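You operate a simulated robot arm through the tools that you are given. There is no shell and no other tool.

You are at the controls of a simulated robot arm. One attempt, no reset.

Task
Put things in order on the top of the wide table. At the end: the silver eyelet cup (marked "EYELETS") from the top of the wide table is on the small green box (marked "LACES"); the purple pad stands where the grey toe pad stood; the grey toe pad from the top of the wide table stands where the black small shoe stood; the black small shoe from the top of the wide table stands on top of the yellow card (marked "JOB CARD"); whatever was shut is shut again. Leave all else as you found it, and nothing knocked over.

It is judged by the outcome, as a careful person would: the job done as asked, and still so three seconds after it is handed in. It fails if anything else is knocked over, pushed out of place, dropped, spilled or broken.

Robot
A 7-joint arm with a two-finger parallel gripper, fixed in place. Base frame: the origin is on the floor under the middle of its stand, x ahead of it, y to its left, z up; the work surface is at about z = 600. Units: mm, rad, N and s.
With the tool pointing down near the work surface it reaches from about 120 to 620 mm from the base axis. Its first joint turns from -1.152 to 1.152 rad. Payload 2.4 kg.
The TCP is the grasp point between the finger pads, 30 mm short of the fingertips. In the tool frame z runs along the fingers and y along their closing line. The gripper opens to 94 mm. The fingers are 28 mm wide and 10 mm thick; the gripper's body (50 by 96 mm) begins 55 mm behind the TCP.
Orientation is that of the tool frame in the base frame, as a unit quaternion [w, x, y, z]. With the fingers straight down and closing along the base's y, the tool's x points along the base's -x, its y along +y and its z along -z.

Tools
- The arm moves only by the tool jog_arm. Its argument "rows" is a list that holds one entry, the list of rows, each a list of 7 numbers: the shift along the tool's x, y, z in mm, then the turn, a rotation vector about the tool's x, y, z in rad, then the gripper command, from -1 (fully open) to 1 (shut), values between in proportion. In form: [[[tx, ty, tz, rx, ry, rz, grip], ...]]. A call has 1 to 20 rows; each row shifts and turns the commanded pose from where the row before left it, along the tool's axes as they then stand. Rows are played at 5 a second. More than 50 mm and 0.15 rad between two rows, or a gripper value outside its range, and nothing of the call is played. Where a pose cannot be reached the arm comes as near as it can. A force on the tool above 40 N (or 10 N above the force at the start of the call, whichever is more), or a blocked arm, ends the call early, and 0.2 s more pass. Each finger travels about 153 mm/s and halts on what it meets, pressing with about 29 N; the grip force reading is that of the motor and also rises with nothing between the fingers. The clock runs only during rows and for 0.2 s after the last one: add rows that do not move to give the fingers time. The reply holds the time, the measured pose of the TCP, the force on the tool along the base axes, the opening and the grip force, in the units named above and with some noise, with the torque about the TCP (base axes, N m) and any sound that the robot's microphone picked up, and new pictures: "views" is both (left out), scene, wrist or none.
- Cameras (640 x 400 px; columns grow to the right, rows downward): "scene" is fixed at [19.4, 466.9, 1430.5]; the picture's right is [-0.88, -0.47, 0.00], its down [-0.33, 0.61, -0.72] and it looks along [0.34, -0.63, -0.69] (base axes); focal length 369 px, centre (320, 200). "wrist" rides on the gripper at [76, 14, -102] in the tool frame; the picture's right is [-0.18, 0.98, 0.00], its down [-0.75, -0.14, -0.64] and it looks along [-0.63, -0.12, 0.77] (tool axes); focal length 243 px, centre (320, 200). There is no depth. A picture from a camera that has moved, and an enlarged one, comes with that camera's place and axes in the base frame and with its lens.
- close_up(camera, box): a new picture of the part [left, top, right, bottom] of that camera's present view, enlarged. No time passes.
- finish_job(): hands the job in; it is judged then, once.

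Nothing tells you positions but the pictures and the camera data. Unless the task says otherwise, let go and move clear before handing in.

The tools are called by a JSON object that holds its "name" and its "arguments". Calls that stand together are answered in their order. jog_arm: Moves the arm, as the interface text tells. Its arguments: {"type":"object","properties":{"rows":{"type":"array"},"views":{"type":"string","enum":["both","scene","wrist","none"]}},"required":["rows"]} The other tools are called the same way: close_up (camera, box) takes an enlarged picture of a part of a camera's view; finish_job () hands the job in.

At the start:

```text
time_s: 0.0
tool_pos: [355.9, -67.4, 877.1]
tcp_rot: [0.0, 0.0, 1.0, 0.0]
contact_force: [-0.1, -0.3, -0.5]
wrist_torque: [0.03, 0.02, 0.0]
opening: 94.3
gripper_force: 0.1
```

scene: 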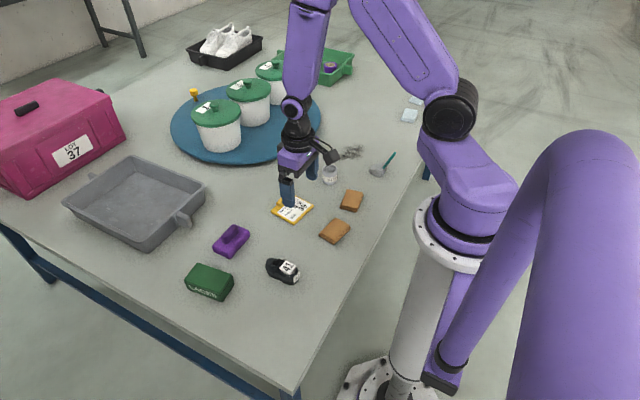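
wrist: 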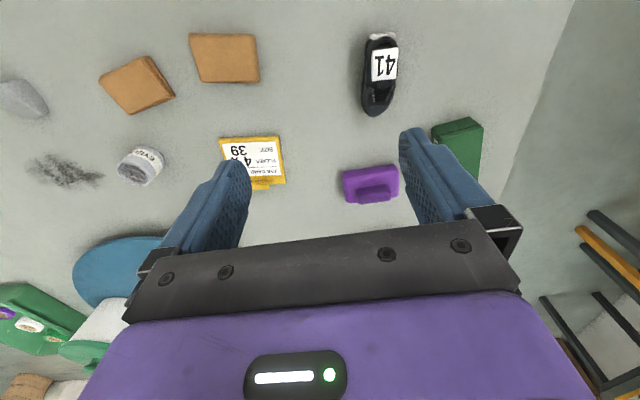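

I see the table with a card, cup, two tan pads, a purple item, a black shoe and the green LACES box, but no obvious grey toe pad yet. I'll look closer at several regions before moving.

{"name": "close_up", "arguments": {"camera": "scene", "box": [170, 180, 370, 310]}}

{"name": "close_up", "arguments": {"camera": "scene", "box": [170, 20, 430, 180]}}

{"name": "close_up", "arguments": {"camera": "scene", "box": [0, 60, 220, 260]}}

{"name": "close_up", "arguments": {"camera": "wrist", "box": [0, 20, 300, 210]}}

{"name": "close_up", "arguments": {"camera": "wrist", "box": [320, 20, 520, 210]}}

{"name": "close_up", "arguments": {"camera": "wrist", "box": [0, 220, 160, 400]}}

```text
3.08 times, centred on (270, 245) of scene
camera zoom: at [19.4, 466.9, 1430.5], right [-0.88, -0.47, 0.0], down [-0.33, 0.61, -0.72], along [0.34, -0.63, -0.69], focal length 1136 px, centre (474, 62)
```

zoom: 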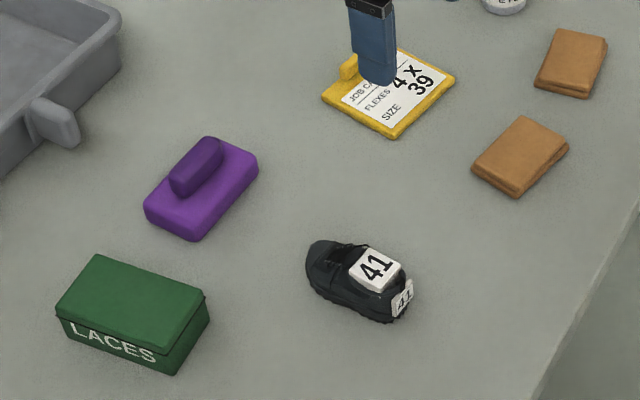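

```text
2.46 times, centred on (300, 100) of scene
camera zoom: at [19.4, 466.9, 1430.5], right [-0.88, -0.47, 0.0], down [-0.33, 0.61, -0.72], along [0.34, -0.63, -0.69], focal length 909 px, centre (369, 446)
```

zoom: 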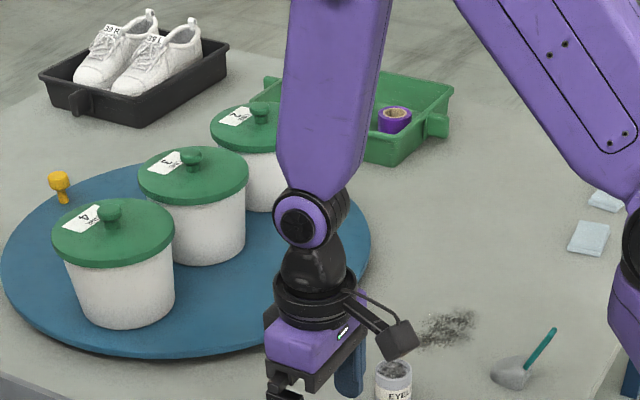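

```text
2.00 times, centred on (110, 160) of scene
camera zoom: at [19.4, 466.9, 1430.5], right [-0.88, -0.47, 0.0], down [-0.33, 0.61, -0.72], along [0.34, -0.63, -0.69], focal length 738 px, centre (740, 280)
```

zoom: 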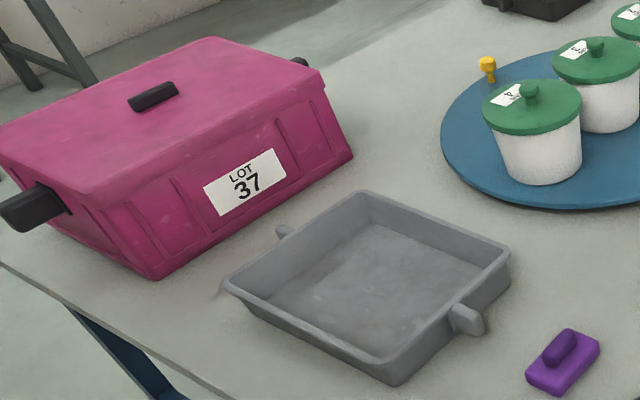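

```text
2.11 times, centred on (150, 115) of wrist
camera zoom: at [281.3, -51.9, 978.5], right [0.18, 0.98, 0.0], down [0.75, -0.14, 0.64], along [0.63, -0.12, -0.77], focal length 511 px, centre (678, 379)
```

zoom: 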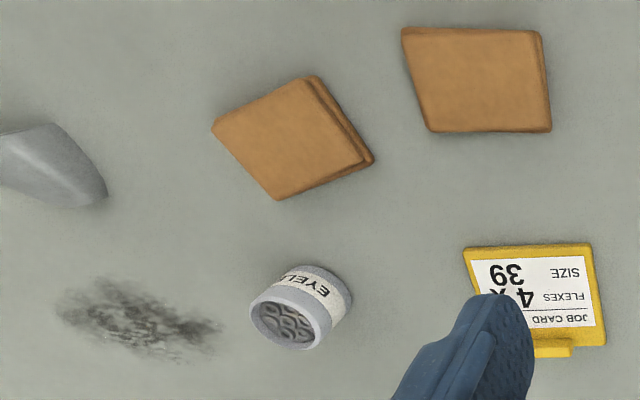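

```text
2.11 times, centred on (420, 115) of wrist
camera zoom: at [281.3, -51.9, 978.5], right [0.18, 0.98, 0.0], down [0.75, -0.14, 0.64], along [0.63, -0.12, -0.77], focal length 511 px, centre (110, 379)
```

zoom: 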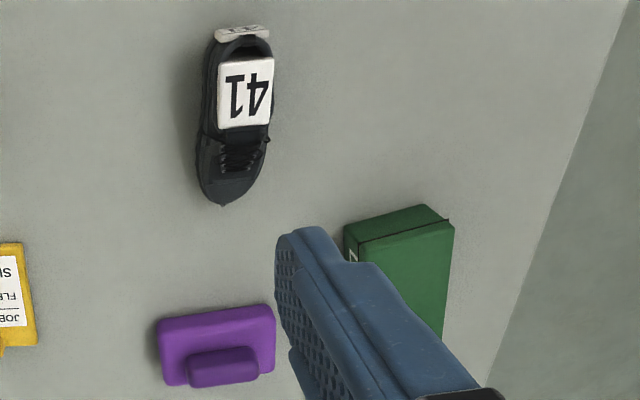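

```text
2.22 times, centred on (80, 310) of wrist
camera zoom: at [281.3, -51.9, 978.5], right [0.18, 0.98, 0.0], down [0.75, -0.14, 0.64], along [0.63, -0.12, -0.77], focal length 539 px, centre (853, -44)
```

zoom: 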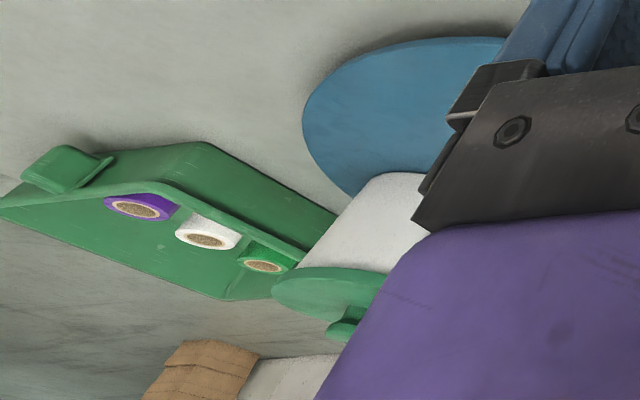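

The purple pad, shoe, box, card and cup are all placed on the table, within reach; the grey toe pad isn't identified yet. I'll zoom on the grey thing with the teal handle, then swing the arm to see what it hides.

{"name": "close_up", "arguments": {"camera": "scene", "box": [310, 130, 430, 205]}}

{"name": "close_up", "arguments": {"camera": "scene", "box": [380, 60, 480, 140]}}

{"name": "jog_arm", "arguments": {"rows": [[[0, 40, -20, 0, 0, 0, -1], [0, 40, -20, 0, 0, 0, -1], [0, 40, -10, 0, 0, 0, -1], [0, 40, 0, 0, 0, 0, -1], [0, 40, 0, 0, 0, 0, -1], [0, 0, 0, 0, 0, 0, -1]]], "views": "both"}}

```text
5.33 times, centred on (370, 168) of scene
camera zoom: at [19.4, 466.9, 1430.5], right [-0.88, -0.47, 0.0], down [-0.33, 0.61, -0.72], along [0.34, -0.63, -0.69], focal length 1969 px, centre (53, 373)
```

zoom: 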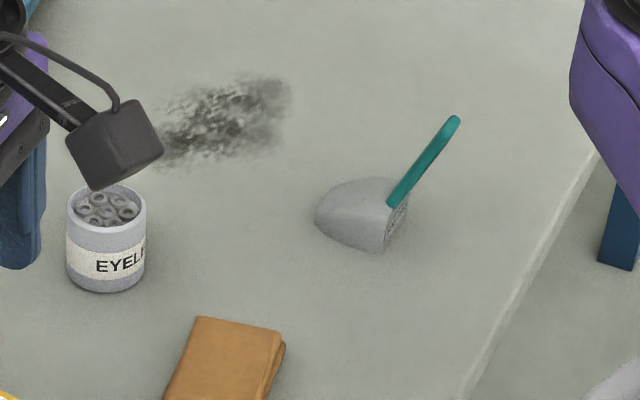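

```text
5.00 times, centred on (430, 100) of scene
camera zoom: at [19.4, 466.9, 1430.5], right [-0.88, -0.47, 0.0], down [-0.33, 0.61, -0.72], along [0.34, -0.63, -0.69], focal length 1846 px, centre (-230, 700)
```

zoom: 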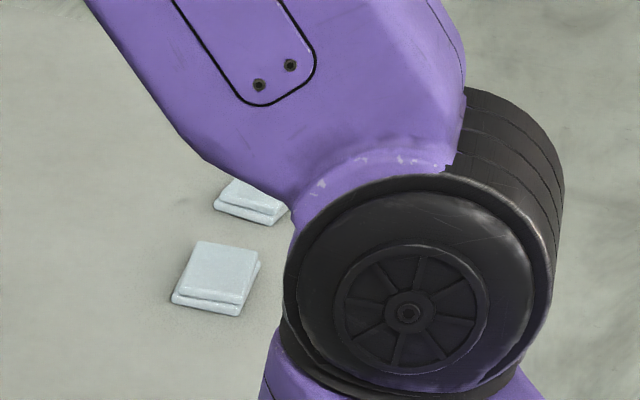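

```text
time_s: 1.4
tool_pos: [357.0, 133.8, 927.5]
tcp_rot: [0.0, -0.001, 1.0, -0.001]
contact_force: [1.4, -0.1, 0.1]
wrist_torque: [0.02, -0.01, 0.01]
opening: 93.7
gripper_force: 0.1
camera wrist: at [281.8, 150.0, 1028.5], right [0.18, 0.98, 0.0], down [0.75, -0.14, 0.64], along [0.63, -0.12, -0.77], focal length 243 px, centre (320, 200)
```

scene: 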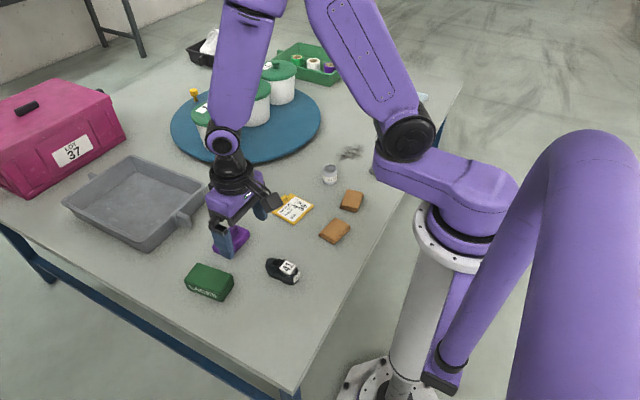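
wrist: 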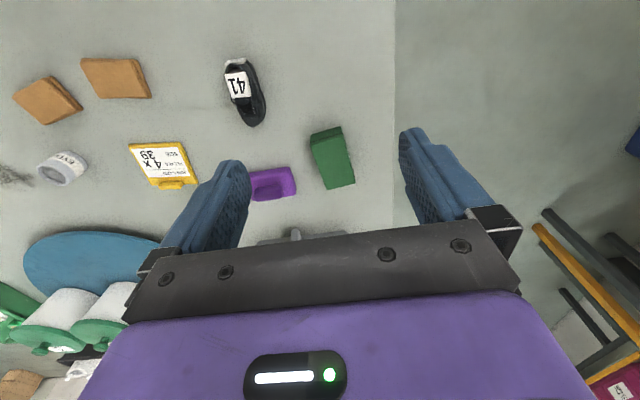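

The only grey candidate is the D-shaped (toe-shaped) pad with a teal handle at about (320, -523); the rest of the reachable table holds no other grey pad. I'll swing right and look at it, the cup and the free space from above.

{"name": "jog_arm", "arguments": {"rows": [[[9.7, -46.4, 8.7, 0, 0, 0, -1], [9.7, -46.4, 8.7, 0, 0, 0, -1], [9.7, -46.4, 8.7, 0, 0, 0, -1], [9.7, -46.4, 8.7, 0, 0, 0, -1], [9.7, -46.4, 8.7, 0, 0, 0, -1], [9.7, -46.4, 8.7, 0, 0, 0, -1], [9.7, -46.4, 8.7, 0, 0, 0, -1], [9.7, -46.4, 8.7, 0, 0, 0, -1], [9.7, -46.4, 8.7, 0, 0, 0, -1], [9.7, -46.4, 8.7, 0, 0, 0, -1], [0, 0, 0, 0, 0, 0.15, -1], [0, 0, 0, 0, 0, 0.15, -1], [0, 0, 0, 0, 0, 0.15, -1], [0, 0, 0, 0, 0, 0.15, -1], [0, 0, 0, 0, 0, 0.15, -1], [0, 0, 0, 0, 0, 0, -1]]]}}

```text
time_s: 4.8
tool_pos: [258.4, -330.8, 840.6]
tcp_rot: [-0.001, 0.367, 0.93, 0.001]
contact_force: [0.5, 0.0, 0.3]
wrist_torque: [-0.03, 0.01, 0.03]
opening: 94.1
gripper_force: 0.0
camera wrist: at [215.2, -267.7, 941.3], right [0.81, 0.59, 0.0], down [0.45, -0.62, 0.64], along [0.38, -0.52, -0.77], focal length 243 px, centre (320, 200)
```

scene: 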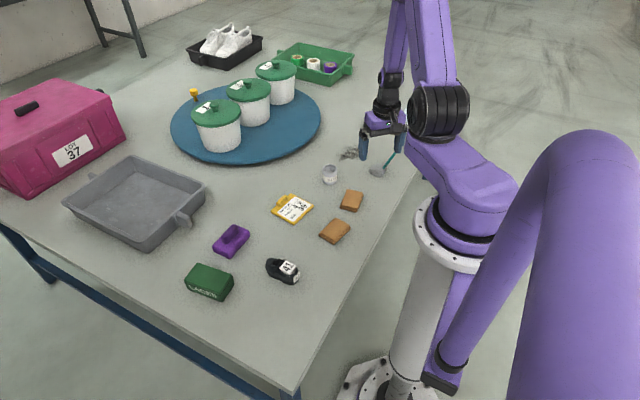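
wrist: 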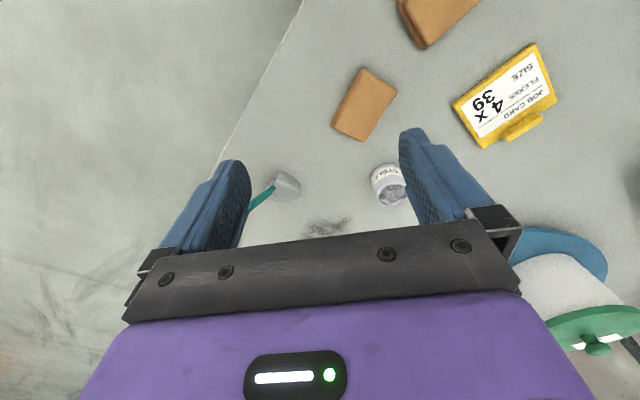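

{"name": "close_up", "arguments": {"camera": "wrist", "box": [230, 50, 430, 240]}}

{"name": "close_up", "arguments": {"camera": "wrist", "box": [240, 150, 320, 240]}}

{"name": "close_up", "arguments": {"camera": "scene", "box": [260, 30, 440, 190]}}

```text
2.11 times, centred on (330, 145) of wrist
camera zoom: at [215.2, -267.7, 941.3], right [0.81, 0.59, 0.0], down [0.45, -0.62, 0.64], along [0.38, -0.52, -0.77], focal length 511 px, centre (299, 316)
```

zoom: 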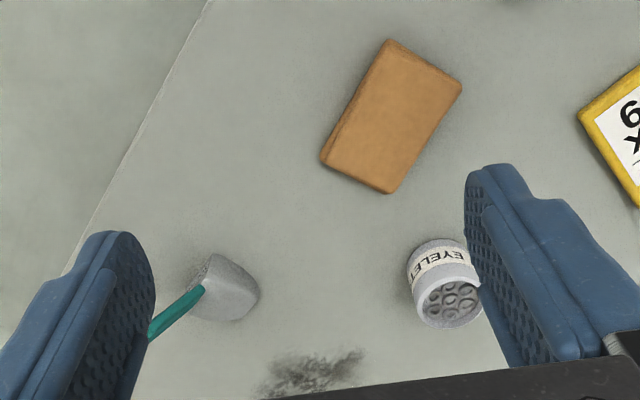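

```text
4.44 times, centred on (280, 195) of wrist
camera zoom: at [215.2, -267.7, 941.3], right [0.81, 0.59, 0.0], down [0.45, -0.62, 0.64], along [0.38, -0.52, -0.77], focal length 1078 px, centre (498, 222)
```

zoom: 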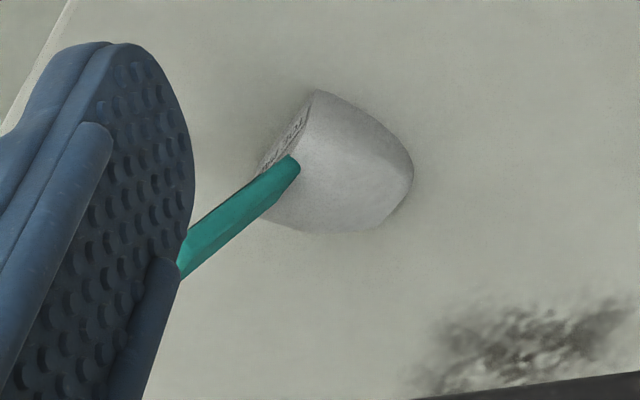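

```text
2.50 times, centred on (350, 110) of scene
camera zoom: at [19.4, 466.9, 1430.5], right [-0.88, -0.47, 0.0], down [-0.33, 0.61, -0.72], along [0.34, -0.63, -0.69], focal length 923 px, centre (245, 425)
```

zoom: 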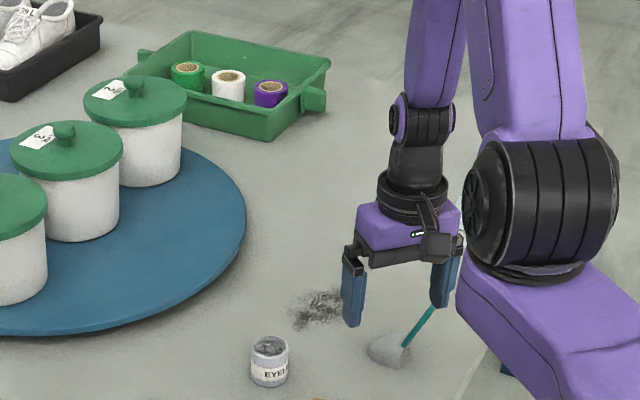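

The grey toe pad is a dome-shaped block with a teal stick slanting up, body near (313, -502); the silver cup stands near (447, -400). I'll shift for an unobstructed closer view of the toe pad.

{"name": "jog_arm", "arguments": {"rows": [[[-25.9, -24.1, 5, 0, 0, 0, -1], [-25.9, -24.1, 5, 0, 0, 0, -1], [-25.9, -24.1, 5, 0, 0, 0, -1], [-25.9, -24.1, 5, 0, 0, 0, -1], [0, 0, 0, 0, 0, 0, -1]]]}}

```text
time_s: 6.0
tool_pos: [269.1, -472.7, 820.8]
tcp_rot: [0.0, 0.366, 0.931, -0.001]
contact_force: [-0.2, 0.1, -0.1]
wrist_torque: [-0.01, -0.01, -0.01]
opening: 94.1
gripper_force: 0.1
camera wrist: at [225.1, -408.8, 922.5], right [0.8, 0.59, 0.0], down [0.46, -0.62, 0.64], along [0.38, -0.52, -0.77], focal length 243 px, centre (320, 200)
```

scene: 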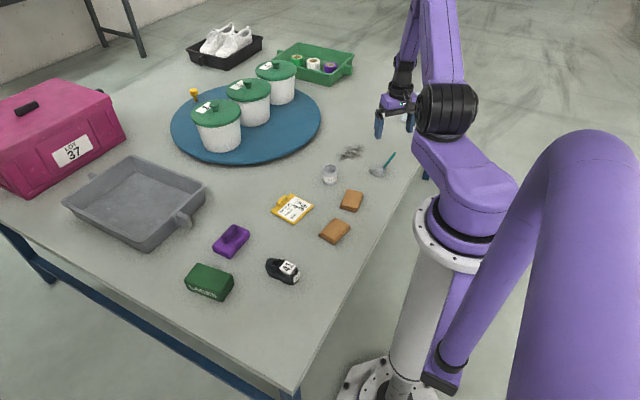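
wrist: 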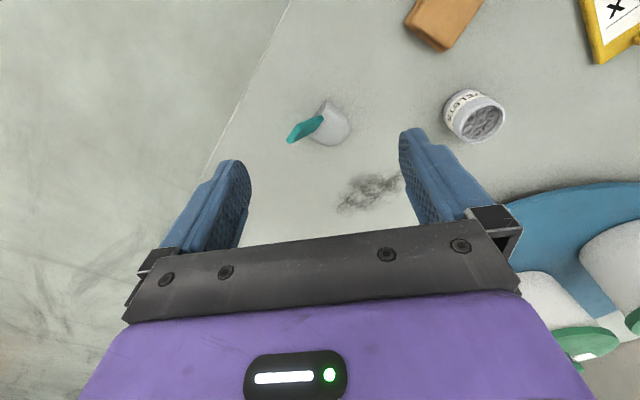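

{"name": "close_up", "arguments": {"camera": "wrist", "box": [270, 85, 370, 160]}}

{"name": "close_up", "arguments": {"camera": "wrist", "box": [430, 80, 520, 150]}}

{"name": "close_up", "arguments": {"camera": "scene", "box": [310, 130, 430, 205]}}

{"name": "close_up", "arguments": {"camera": "scene", "box": [170, 180, 370, 310]}}

```text
5.33 times, centred on (320, 122) of wrist
camera zoom: at [225.1, -408.8, 922.5], right [0.8, 0.59, 0.0], down [0.46, -0.62, 0.64], along [0.38, -0.52, -0.77], focal length 1294 px, centre (320, 613)
```

zoom: 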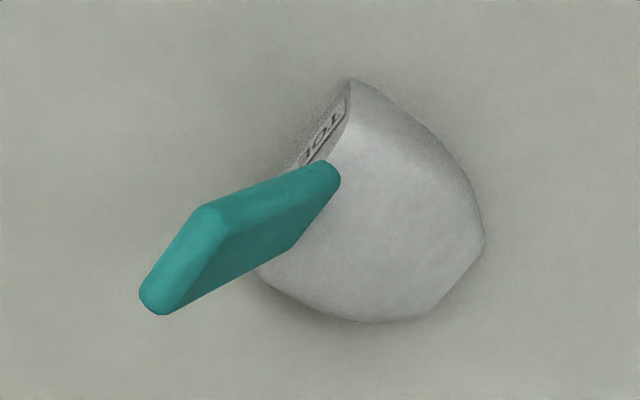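

```text
5.71 times, centred on (475, 115) of wrist
camera zoom: at [225.1, -408.8, 922.5], right [0.8, 0.59, 0.0], down [0.46, -0.62, 0.64], along [0.38, -0.52, -0.77], focal length 1386 px, centre (-566, 686)
```

zoom: 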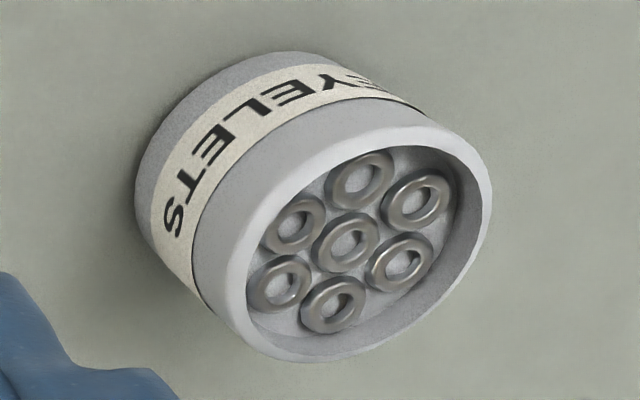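

```text
5.33 times, centred on (370, 168) of scene
camera zoom: at [19.5, 466.9, 1430.5], right [-0.88, -0.47, 0.0], down [-0.33, 0.61, -0.72], along [0.34, -0.63, -0.69], focal length 1969 px, centre (53, 373)
```

zoom: 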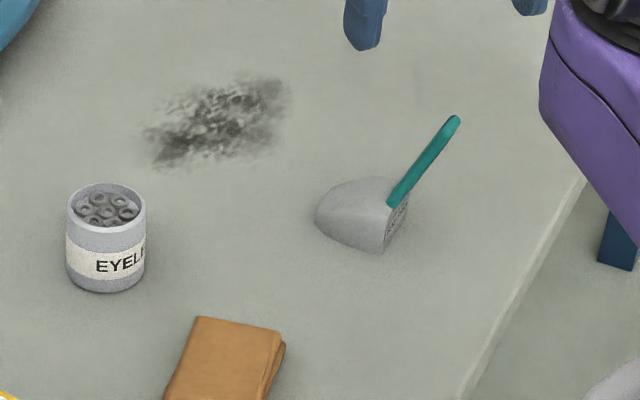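

```text
3.08 times, centred on (270, 245) of scene
camera zoom: at [19.5, 466.9, 1430.5], right [-0.88, -0.47, 0.0], down [-0.33, 0.61, -0.72], along [0.34, -0.63, -0.69], focal length 1136 px, centre (474, 62)
```

zoom: 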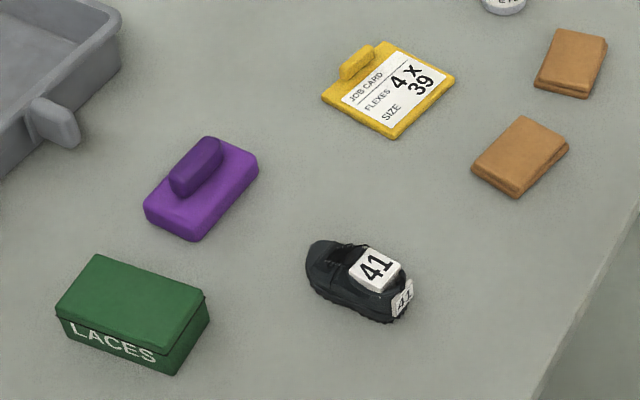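

The toe pad (back face lettered "TOE") is confirmed: body about (294–344, -512), teal handle rising to about (266, -513, 695). Next I go look at the shoe, which must move first.

{"name": "jog_arm", "arguments": {"rows": [[[0, 0, -5, 0, 0, -0.15, -1], [0, 0, 0, 0, 0, -0.15, -1], [0, 0, 0, 0, 0, -0.15, -1], [0, 0, 0, 0, 0, -0.15, -1], [0, 0, 0, 0, 0, -0.15, -1], [-4.1, 46.3, 1, 0, 0, 0, -1], [-4.1, 46.3, 1, 0, 0, 0, -1], [-4.1, 46.3, 1, 0, 0, 0, -1], [-4.1, 46.3, 1, 0, 0, 0, -1], [-4.1, 46.3, 1, 0, 0, 0, -1], [-4.1, 46.3, 1, 0, 0, 0, -1], [-4.1, 46.3, 1, 0, 0, 0, -1], [-4.1, 46.3, 1, 0, 0, 0, -1], [-4.1, 46.3, 1, 0, 0, 0, -1], [-4.1, 46.3, 1, 0, 0, 0, -1], [0, 0, 0, 0, 0, 0, -1]]]}}

```text
time_s: 9.4
tool_pos: [310.3, -11.5, 815.7]
tcp_rot: [0.0, 0.0, 1.0, 0.0]
contact_force: [-0.2, -1.0, -0.5]
wrist_torque: [0.0, -0.01, 0.01]
opening: 93.8
gripper_force: 0.0
camera wrist: at [235.1, 5.7, 917.1], right [0.18, 0.98, 0.0], down [0.75, -0.14, 0.64], along [0.63, -0.12, -0.77], focal length 243 px, centre (320, 200)
```

scene: 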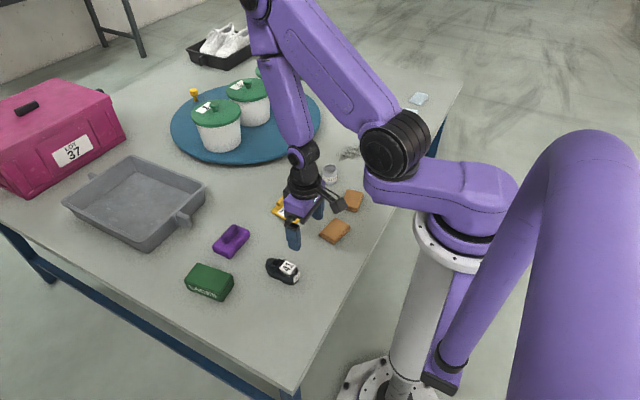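
wrist: 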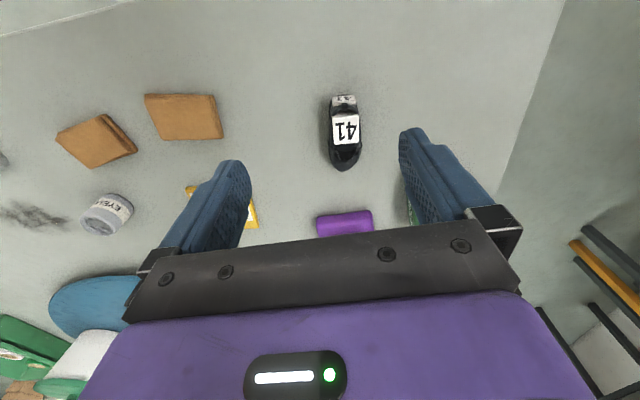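

{"name": "close_up", "arguments": {"camera": "wrist", "box": [300, 80, 390, 180]}}

{"name": "close_up", "arguments": {"camera": "scene", "box": [255, 245, 315, 295]}}

{"name": "close_up", "arguments": {"camera": "scene", "box": [200, 215, 260, 265]}}

{"name": "close_up", "arguments": {"camera": "scene", "box": [175, 255, 245, 310]}}

```text
4.00 times, centred on (345, 130) of wrist
camera zoom: at [235.1, 5.7, 917.1], right [0.18, 0.98, 0.0], down [0.75, -0.14, 0.64], along [0.63, -0.12, -0.77], focal length 970 px, centre (220, 480)
```

zoom: 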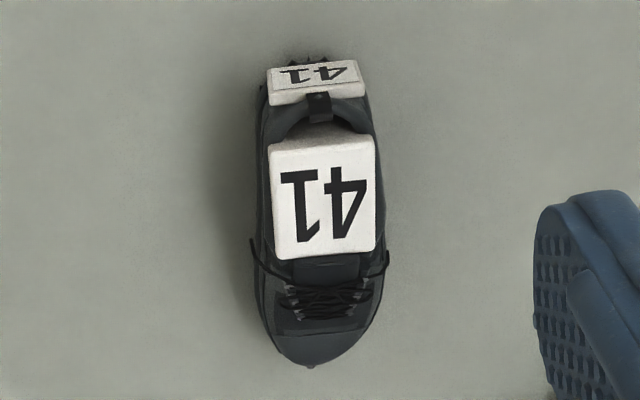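

```text
8.00 times, centred on (285, 270) of scene
camera zoom: at [19.4, 466.9, 1430.5], right [-0.88, -0.47, 0.0], down [-0.33, 0.61, -0.72], along [0.34, -0.63, -0.69], focal length 2954 px, centre (600, -360)
```

zoom: 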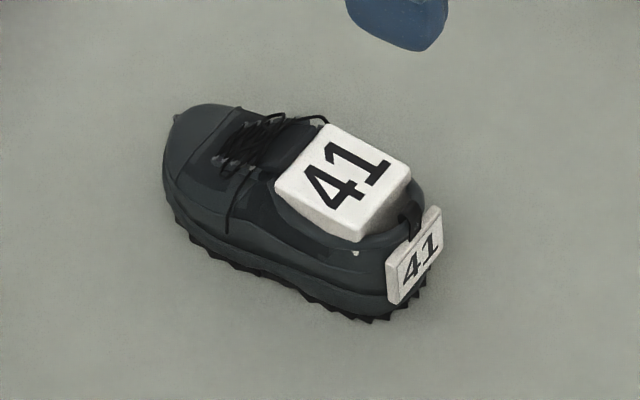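

```text
8.00 times, centred on (230, 240) of scene
camera zoom: at [19.4, 466.9, 1430.5], right [-0.88, -0.47, 0.0], down [-0.33, 0.61, -0.72], along [0.34, -0.63, -0.69], focal length 2954 px, centre (1040, -120)
```

zoom: 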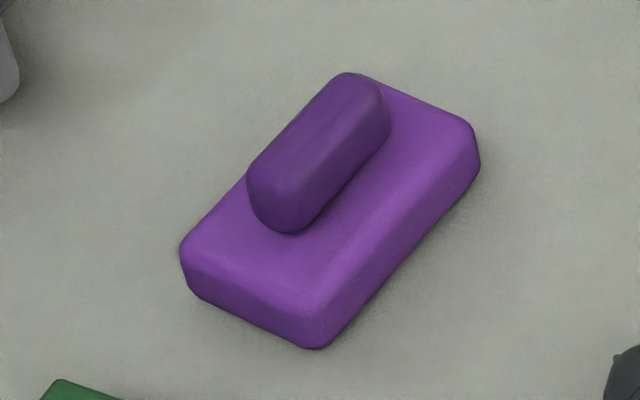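

```text
7.27 times, centred on (210, 282) of scene
camera zoom: at [19.4, 466.9, 1430.5], right [-0.88, -0.47, 0.0], down [-0.33, 0.61, -0.72], along [0.34, -0.63, -0.69], focal length 2686 px, centre (1120, -400)
```

zoom: 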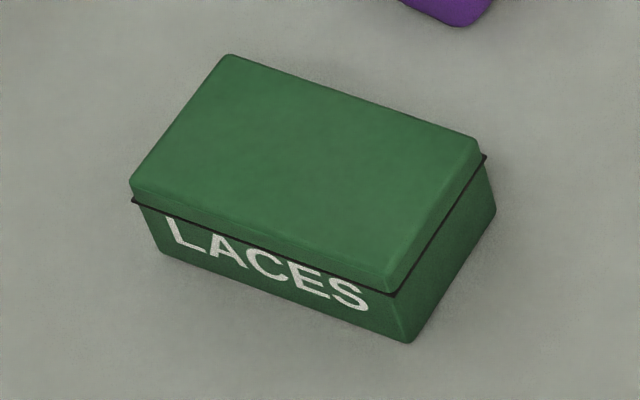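

The shoe lies heel-to-toe from about (332, 15) to (439, -1), roughly 108 × 44 mm, yawed about -0.15 rad; the card is about 97 mm square centred near (481, -209) with a lug on its far (+x) edge. I'll look at the card from above before picking the shoe.

{"name": "jog_arm", "arguments": {"rows": [[[-18, -37.8, 3.2, 0, 0, 0, -1], [-18, -37.8, 3.2, 0, 0, 0, -1], [-18, -37.8, 3.2, 0, 0, 0, -1], [-18, -37.8, 3.2, 0, 0, 0, -1], [-18, -37.8, 3.2, 0, 0, 0, -1], [0, 0, 0, 0, 0, 0, -1]]]}}

```text
time_s: 10.8
tool_pos: [398.3, -199.3, 797.5]
tcp_rot: [0.0, -0.001, 1.0, 0.0]
contact_force: [-1.0, -0.4, 0.2]
wrist_torque: [-0.04, 0.02, 0.0]
opening: 94.2
gripper_force: 0.1
camera wrist: at [325.0, -183.6, 899.5], right [0.18, 0.98, 0.0], down [0.75, -0.14, 0.64], along [0.63, -0.12, -0.77], focal length 243 px, centre (320, 200)
```

scene: 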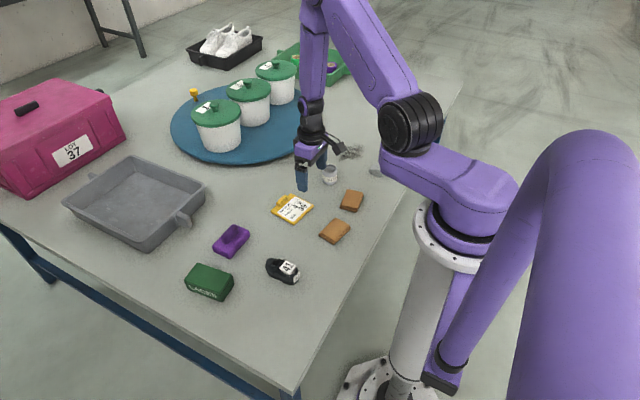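
wrist: 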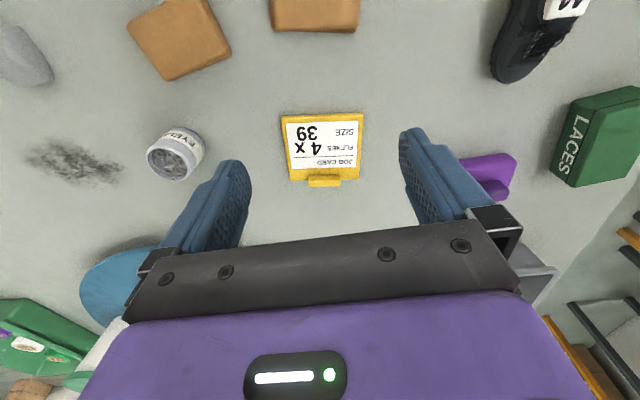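

{"name": "close_up", "arguments": {"camera": "wrist", "box": [260, 100, 390, 200]}}

{"name": "close_up", "arguments": {"camera": "scene", "box": [260, 180, 325, 235]}}

```text
4.00 times, centred on (325, 150) of wrist
camera zoom: at [325.0, -183.6, 899.5], right [0.18, 0.98, 0.0], down [0.75, -0.14, 0.64], along [0.63, -0.12, -0.77], focal length 970 px, centre (300, 400)
```

zoom: 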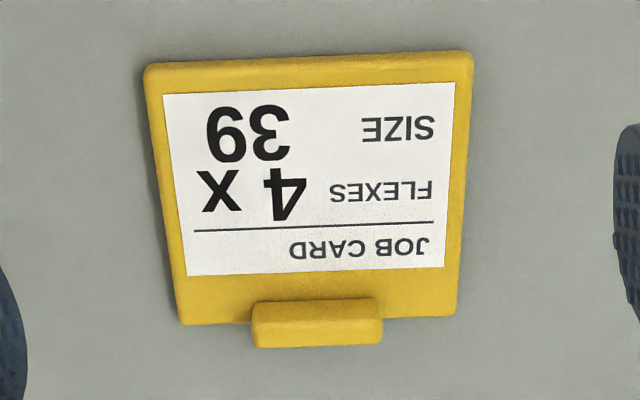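

```text
7.27 times, centred on (292, 208) of scene
camera zoom: at [19.5, 466.9, 1430.5], right [-0.88, -0.47, 0.0], down [-0.33, 0.61, -0.72], along [0.34, -0.63, -0.69], focal length 2686 px, centre (520, 146)
```

zoom: 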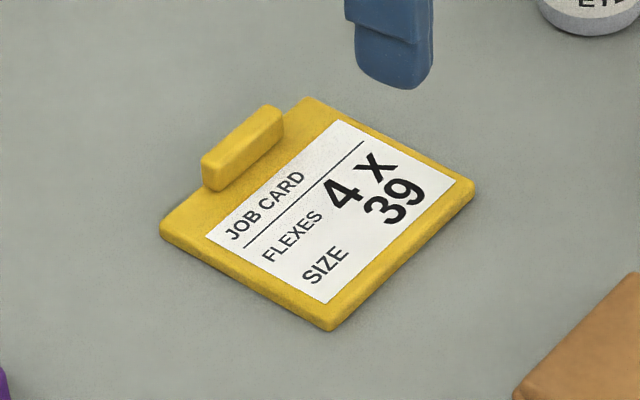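

The card's top is about 98 × 95 mm, centred (481, -209), yaw ≈ -0.14, with the lug's inner face near x ≈ 516. The shoe fits best turned 90°, so I'll test now, empty-handed and high up, that the wrist can make that turn.

{"name": "jog_arm", "arguments": {"rows": [[[0, 0, 0, 0, 0, 0.15, -1], [0, 0, 0, 0, 0, 0.15, -1], [0, 0, 0, 0, 0, 0.15, -1], [0, 0, 0, 0, 0, 0.15, -1], [0, 0, 0, 0, 0, 0.15, -1], [0, 0, 0, 0, 0, 0.15, -1], [0, 0, 0, 0, 0, 0.15, -1], [0, 0, 0, 0, 0, 0.15, -1], [0, 0, 0, 0, 0, 0.15, -1], [0, 0, 0, 0, 0, 0.15, -1], [0, 0, 0, 0, 0, 0.15, -1], [0, 0, 0, 0, 0, 0.07, -1], [0, 0, 0, 0, 0, 0, -1]]]}}

```text
time_s: 13.6
tool_pos: [400.4, -198.3, 799.4]
tcp_rot: [-0.001, 0.758, 0.652, 0.001]
contact_force: [0.0, -0.8, -0.6]
wrist_torque: [-0.01, -0.01, -0.02]
opening: 94.0
gripper_force: 0.1
camera wrist: at [427.6, -123.7, 900.5], right [0.94, -0.33, 0.0], down [-0.25, -0.72, 0.64], along [-0.21, -0.61, -0.77], focal length 243 px, centre (320, 200)
```

scene: 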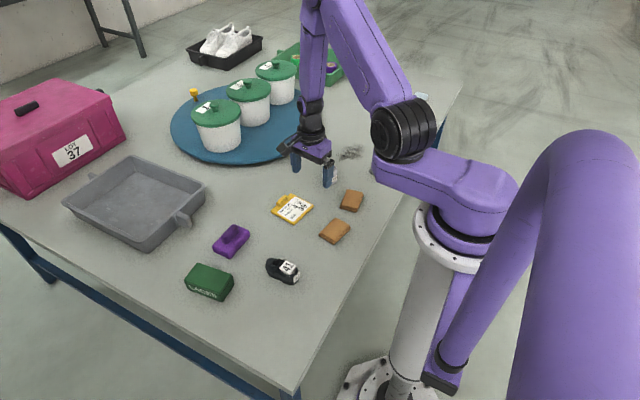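
wrist: 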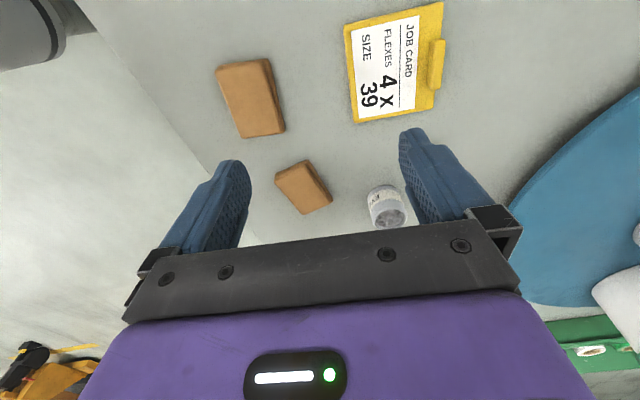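

The turn works and the card view agrees. Now I turn back to the shoe's yaw (-0.15) and hover above it at about (382, 9).

{"name": "jog_arm", "arguments": {"rows": [[[0, 0, 0, 0, 0, -0.15, -1], [0, 0, 0, 0, 0, -0.15, -1], [0, 0, 0, 0, 0, -0.15, -1], [0, 0, 0, 0, 0, -0.15, -1], [0, 0, 0, 0, 0, -0.15, -1], [0, 0, 0, 0, 0, -0.15, -1], [0, 0, 0, 0, 0, -0.15, -1], [0, 0, 0, 0, 0, -0.15, -1], [0, 0, 0, 0, 0, -0.15, -1], [0, 0, 0, 0, 0, -0.15, -1], [0, 0, 0, 0, 0, -0.07, -1], [9.6, 40.5, 11.8, 0, 0, 0, -1], [9.6, 40.5, 11.8, 0, 0, 0, -1], [9.6, 40.5, 11.8, 0, 0, 0, -1], [9.6, 40.5, 11.8, 0, 0, 0, -1], [9.6, 40.5, 11.8, 0, 0, 0, -1], [0, 0, 0, 0, 0, 0, -1]]]}}

```text
time_s: 17.2
tool_pos: [380.5, 10.9, 740.7]
tcp_rot: [0.0, 0.075, 0.997, -0.001]
contact_force: [0.1, -0.2, -0.3]
wrist_torque: [0.02, -0.01, 0.03]
opening: 94.1
gripper_force: 0.0
camera wrist: at [309.2, 36.9, 841.7], right [0.33, 0.94, 0.0], down [0.72, -0.25, 0.64], along [0.61, -0.21, -0.77], focal length 243 px, centre (320, 200)
```

scene: 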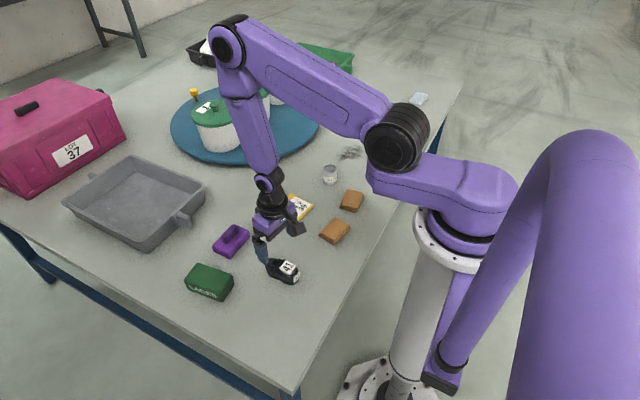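
wrist: 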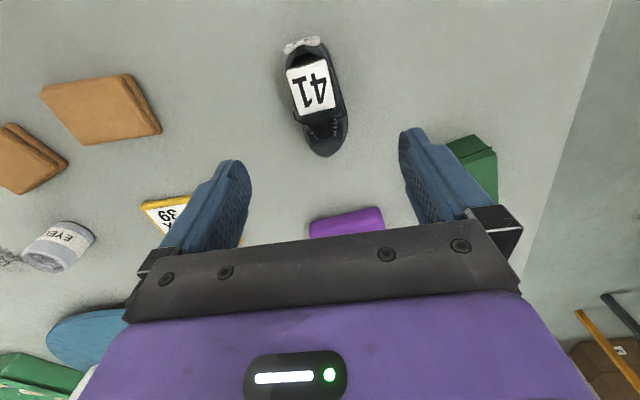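

{"name": "close_up", "arguments": {"camera": "wrist", "box": [250, 20, 390, 170]}}

```text
2.67 times, centred on (320, 95) of wrist
camera zoom: at [309.2, 36.9, 841.7], right [0.33, 0.94, 0.0], down [0.72, -0.25, 0.64], along [0.61, -0.21, -0.77], focal length 647 px, centre (320, 480)
```

zoom: 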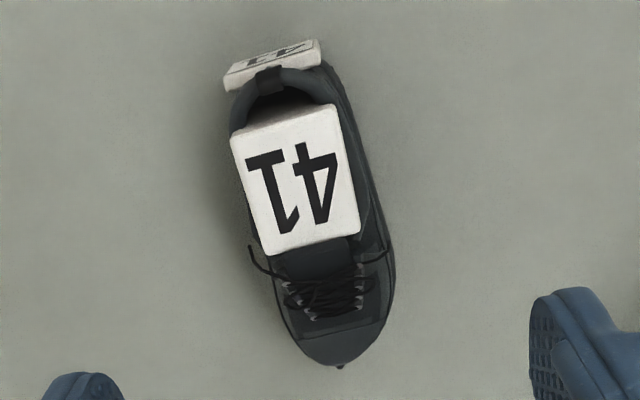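

The shoe's axis runs (331, 15.5)→(440, 0.5), matching my estimate. I'll descend around it, then close the fingers.

{"name": "jog_arm", "arguments": {"rows": [[[-1.4, -1.0, 30, 0, 0, 0, -1], [-1.4, -1.0, 30, 0, 0, 0, -1], [0, 0, 25, 0, 0, 0, -1], [0, 0, 15, 0, 0, 0, -1], [0, 0, 5.5, 0, 0, 0, -1], [0, 0, 0, 0, 0, 0, -1]]]}}

```text
time_s: 18.6
tool_pos: [384.5, 8.9, 634.0]
tcp_rot: [0.0, 0.075, 0.997, 0.0]
contact_force: [0.8, 0.1, 0.0]
wrist_torque: [0.02, -0.01, -0.04]
opening: 93.9
gripper_force: 0.0
camera wrist: at [312.9, 34.5, 734.9], right [0.33, 0.94, 0.0], down [0.72, -0.25, 0.64], along [0.61, -0.21, -0.77], focal length 243 px, centre (320, 200)
```

scene: 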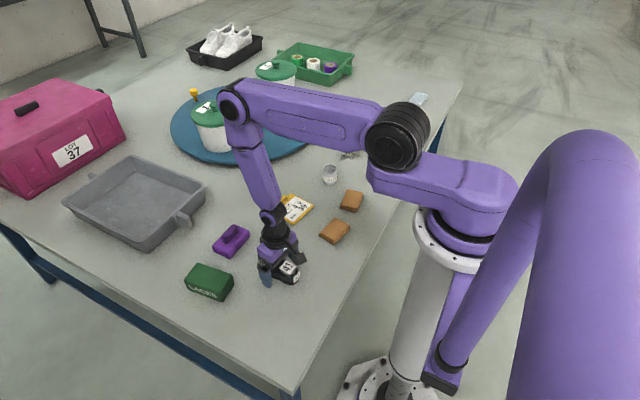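
wrist: 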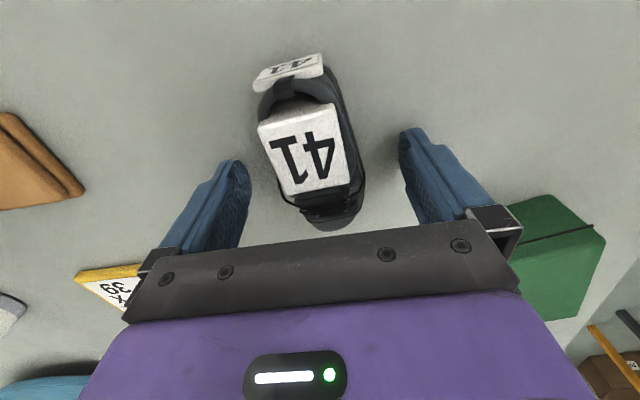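

Fingers straddle the shoe cleanly; now closing on it.

{"name": "jog_arm", "arguments": {"rows": [[[0, 0, 0, 0, 0, 0, 0], [0, 0, 0, 0, 0, 0, 0.4], [0, 0, 0, 0, 0, 0, 1], [0, 0, 0, 0, 0, 0, 1], [0, 0, 0, 0, 0, 0, 1]]]}}

```text
time_s: 19.8
tool_pos: [385.6, 7.5, 633.7]
tcp_rot: [0.0, 0.074, 0.997, 0.0]
contact_force: [-0.4, -0.1, 1.4]
wrist_torque: [0.05, -0.08, 0.06]
opening: 48.6
gripper_force: 29.3
camera wrist: at [312.9, 34.6, 735.0], right [0.33, 0.94, 0.0], down [0.72, -0.25, 0.64], along [0.61, -0.21, -0.77], focal length 243 px, centre (320, 200)
```

scene: 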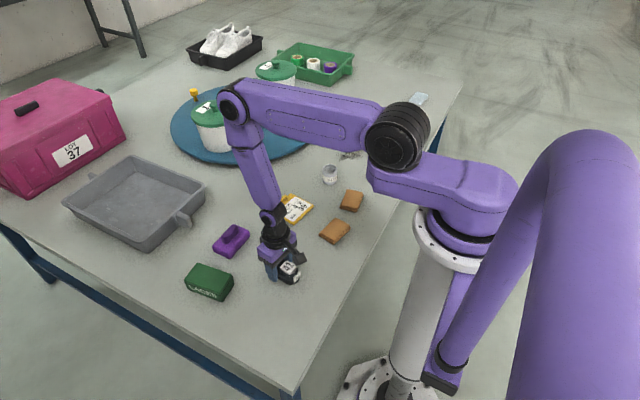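
wrist: 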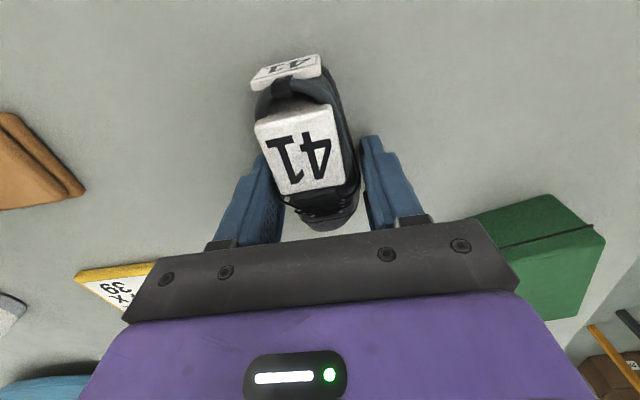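

Shoe gripped at 48.6 mm. I'll lift it slowly and check it hangs level.

{"name": "jog_arm", "arguments": {"rows": [[[0, 0, -8, 0, 0, 0, 1], [0, 0, -20, 0, 0, 0, 1], [0, 0, -30, 0, 0, 0, 1], [0, 0, -30, 0, 0, 0, 1], [0, 0, -20, 0, 0, 0, 1], [0, 0, 0, 0, 0, 0, 1]]]}}

```text
time_s: 21.2
tool_pos: [385.1, 5.3, 743.2]
tcp_rot: [-0.001, 0.074, 0.997, 0.0]
contact_force: [0.7, 0.1, -0.5]
wrist_torque: [-0.01, 0.01, 0.0]
opening: 0.1
gripper_force: 29.3
camera wrist: at [313.8, 31.2, 845.3], right [0.33, 0.94, 0.0], down [0.72, -0.25, 0.64], along [0.61, -0.21, -0.77], focal length 243 px, centre (320, 200)
```

scene: 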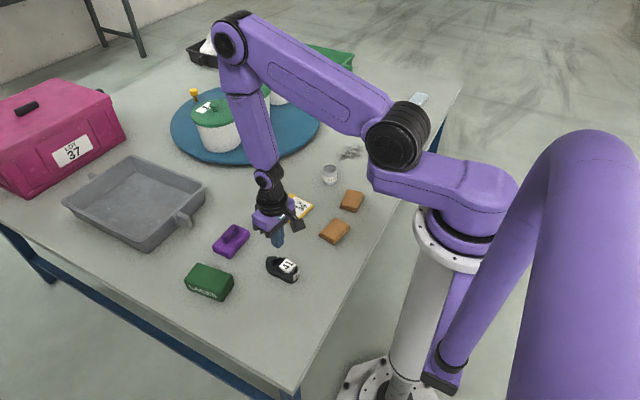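
wrist: 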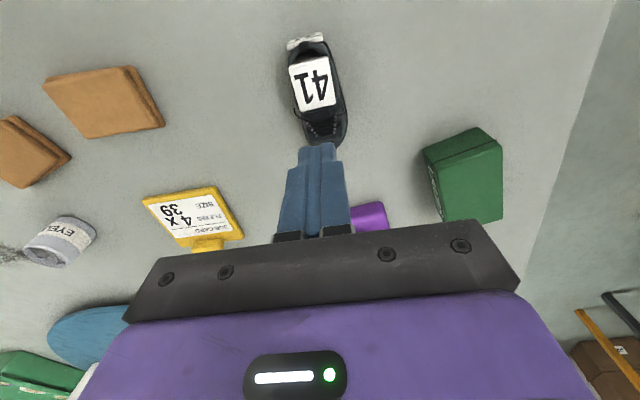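

The shoe slipped out of the fingers and stayed on the table, apparently still upright in its place. I'll check its state closely before a second, lower grip.

{"name": "close_up", "arguments": {"camera": "scene", "box": [255, 245, 315, 295]}}

{"name": "close_up", "arguments": {"camera": "wrist", "box": [250, 20, 390, 170]}}

```text
8.00 times, centred on (285, 270) of scene
camera zoom: at [19.4, 466.9, 1430.5], right [-0.88, -0.47, 0.0], down [-0.33, 0.61, -0.72], along [0.34, -0.63, -0.69], focal length 2954 px, centre (600, -360)
```

zoom: 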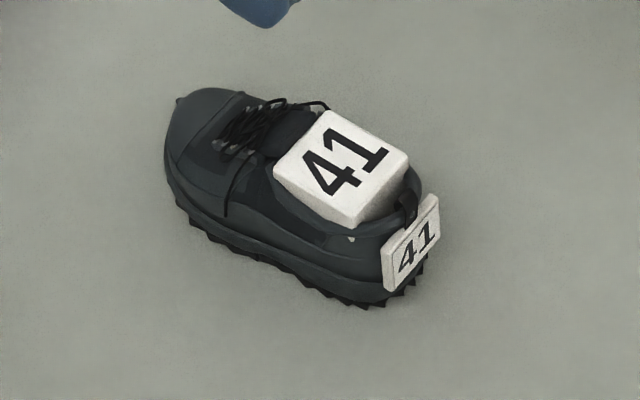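

```text
2.67 times, centred on (320, 95) of wrist
camera zoom: at [313.8, 31.2, 845.3], right [0.33, 0.94, 0.0], down [0.72, -0.25, 0.64], along [0.61, -0.21, -0.77], focal length 647 px, centre (320, 480)
```

zoom: 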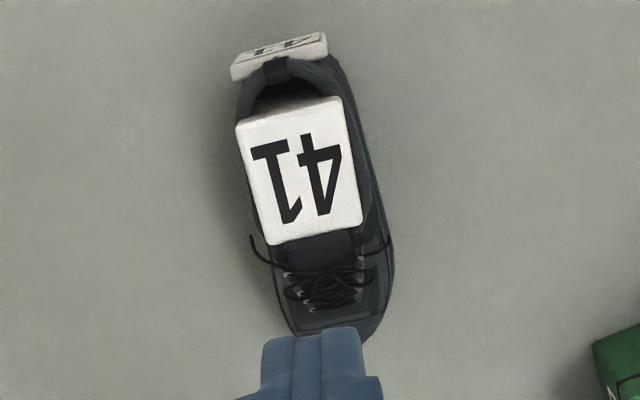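

The shoe is upright, shifted only about 4 mm. I'll regrip it lower (fingertips almost at the table) and lift in tiny steps.

{"name": "jog_arm", "arguments": {"rows": [[[0, 0, 0, 0, 0, 0, -1], [-2.6, -0.6, 0, 0, 0, 0, -1], [0, 0, 0, 0, 0, 0, -1], [0, 0, 35, 0, 0, 0, -1], [0, 0, 35, 0, 0, 0, -1], [0, 0, 25, 0, 0, 0, -1], [0, 0, 12, 0, 0, 0, -1], [0, 0, 5, 0, 0, 0, -1], [0, 0, 0, 0, 0, 0, -1]]]}}

{"name": "jog_arm", "arguments": {"rows": [[[0, 0, 0, 0, 0, 0, 0], [0, 0, 0, 0, 0, 0, 0.4], [0, 0, 0, 0, 0, 0, 1], [0, 0, 0, 0, 0, 0, 1], [0, 0, 0, 0, 0, 0, 1], [0, 0, 0, 0, 0, 0, 1]]]}}

{"name": "close_up", "arguments": {"camera": "scene", "box": [245, 225, 325, 295]}}

```text
time_s: 23.2
tool_pos: [386.4, 4.0, 629.9]
tcp_rot: [0.0, 0.074, 0.997, 0.0]
contact_force: [0.3, 0.8, -0.2]
wrist_torque: [0.0, 0.04, 0.03]
opening: 94.4
gripper_force: 0.1
camera wrist: at [316.0, 31.2, 732.1], right [0.33, 0.94, 0.0], down [0.72, -0.25, 0.64], along [0.61, -0.21, -0.77], focal length 243 px, centre (320, 200)
```

scene: 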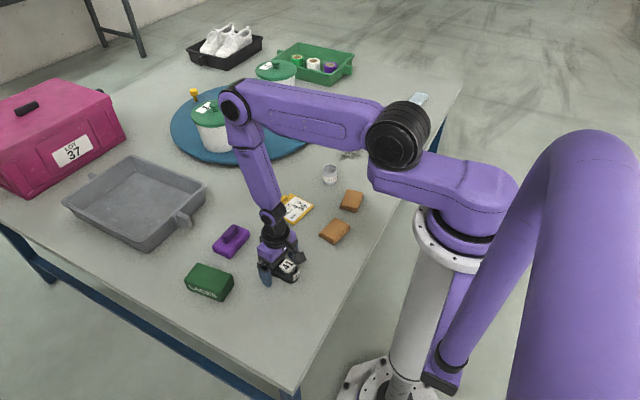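
wrist: 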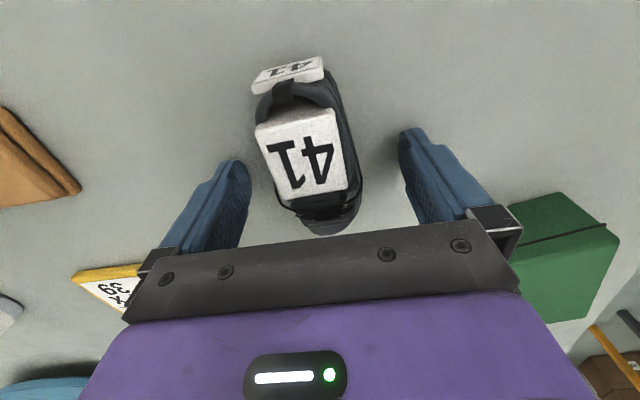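

```text
time_s: 24.6
tool_pos: [388.1, 3.8, 630.8]
tcp_rot: [0.0, 0.074, 0.997, 0.0]
contact_force: [0.0, -0.3, -0.5]
wrist_torque: [0.0, -0.02, -0.02]
opening: 48.4
gripper_force: 28.7
camera wrist: at [316.0, 31.2, 732.3], right [0.33, 0.94, 0.0], down [0.72, -0.25, 0.64], along [0.61, -0.21, -0.77], focal length 243 px, centre (320, 200)
```

scene: 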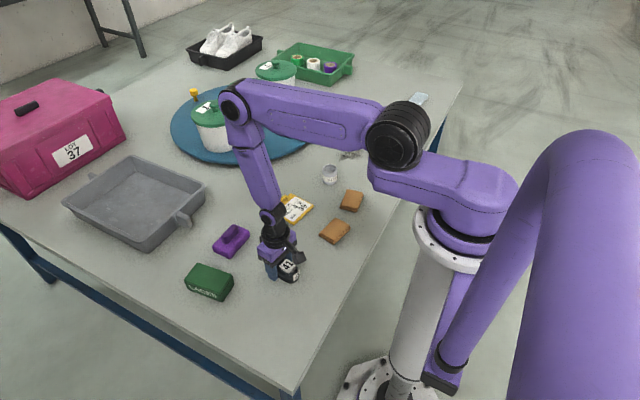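
wrist: 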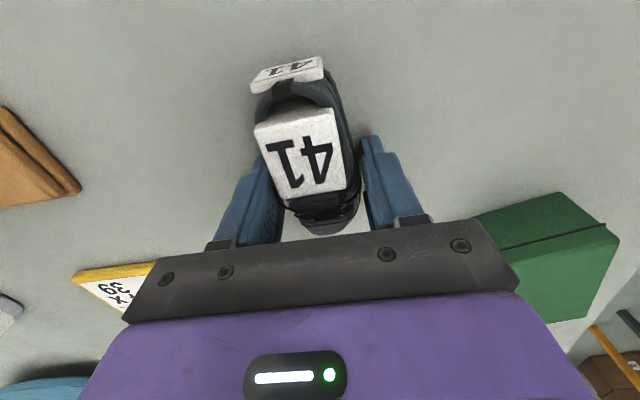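

```text
5.71 times, centred on (285, 260) of scene
camera zoom: at [19.5, 466.9, 1430.5], right [-0.88, -0.47, 0.0], down [-0.33, 0.61, -0.72], along [0.34, -0.63, -0.69], focal length 2110 px, centre (520, -143)
```

zoom: 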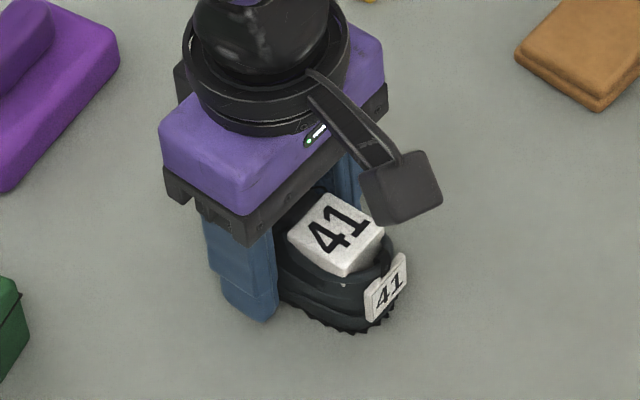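

Gripped at 48.4 mm, fingertips at table level. Lifting a few millimetres to test the hold.

{"name": "jog_arm", "arguments": {"rows": [[[0, 0, -1.5, 0, 0, 0, 1], [0, 0, -1.5, 0, 0, 0, 1], [0, 0, -1.5, 0, 0, 0, 1], [0, 0, -1.5, 0, 0, 0, 1], [0, 0, 0, 0, 0, 0, 1]]], "views": "wrist"}}

{"name": "close_up", "arguments": {"camera": "scene", "box": [245, 225, 325, 295]}}

```text
time_s: 25.8
tool_pos: [387.0, 5.3, 636.1]
tcp_rot: [0.001, 0.074, 0.997, 0.001]
contact_force: [-0.8, -0.5, -0.1]
wrist_torque: [-0.03, 0.0, -0.03]
opening: 48.4
gripper_force: 28.3
camera wrist: at [315.9, 32.0, 737.7], right [0.33, 0.94, 0.0], down [0.72, -0.25, 0.64], along [0.61, -0.21, -0.77], focal length 243 px, centre (320, 200)
```

wrist: 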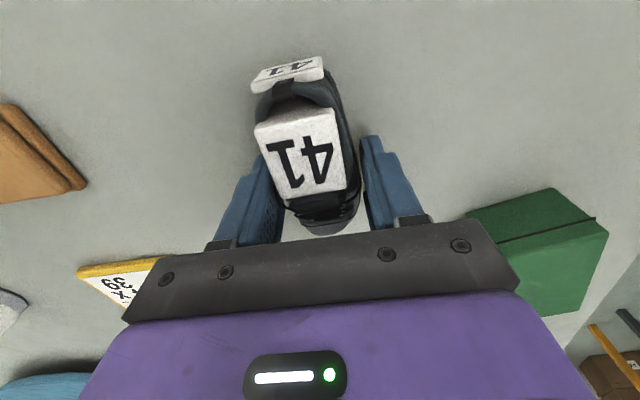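

```text
5.71 times, centred on (285, 260) of scene
camera zoom: at [19.5, 466.9, 1430.5], right [-0.88, -0.47, 0.0], down [-0.33, 0.61, -0.72], along [0.34, -0.63, -0.69], focal length 2110 px, centre (520, -143)
```

zoom: 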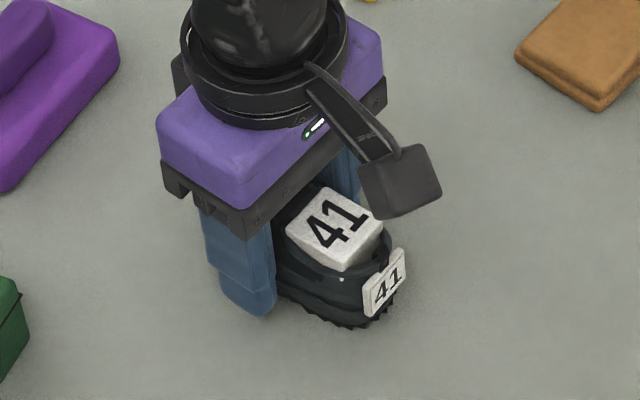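

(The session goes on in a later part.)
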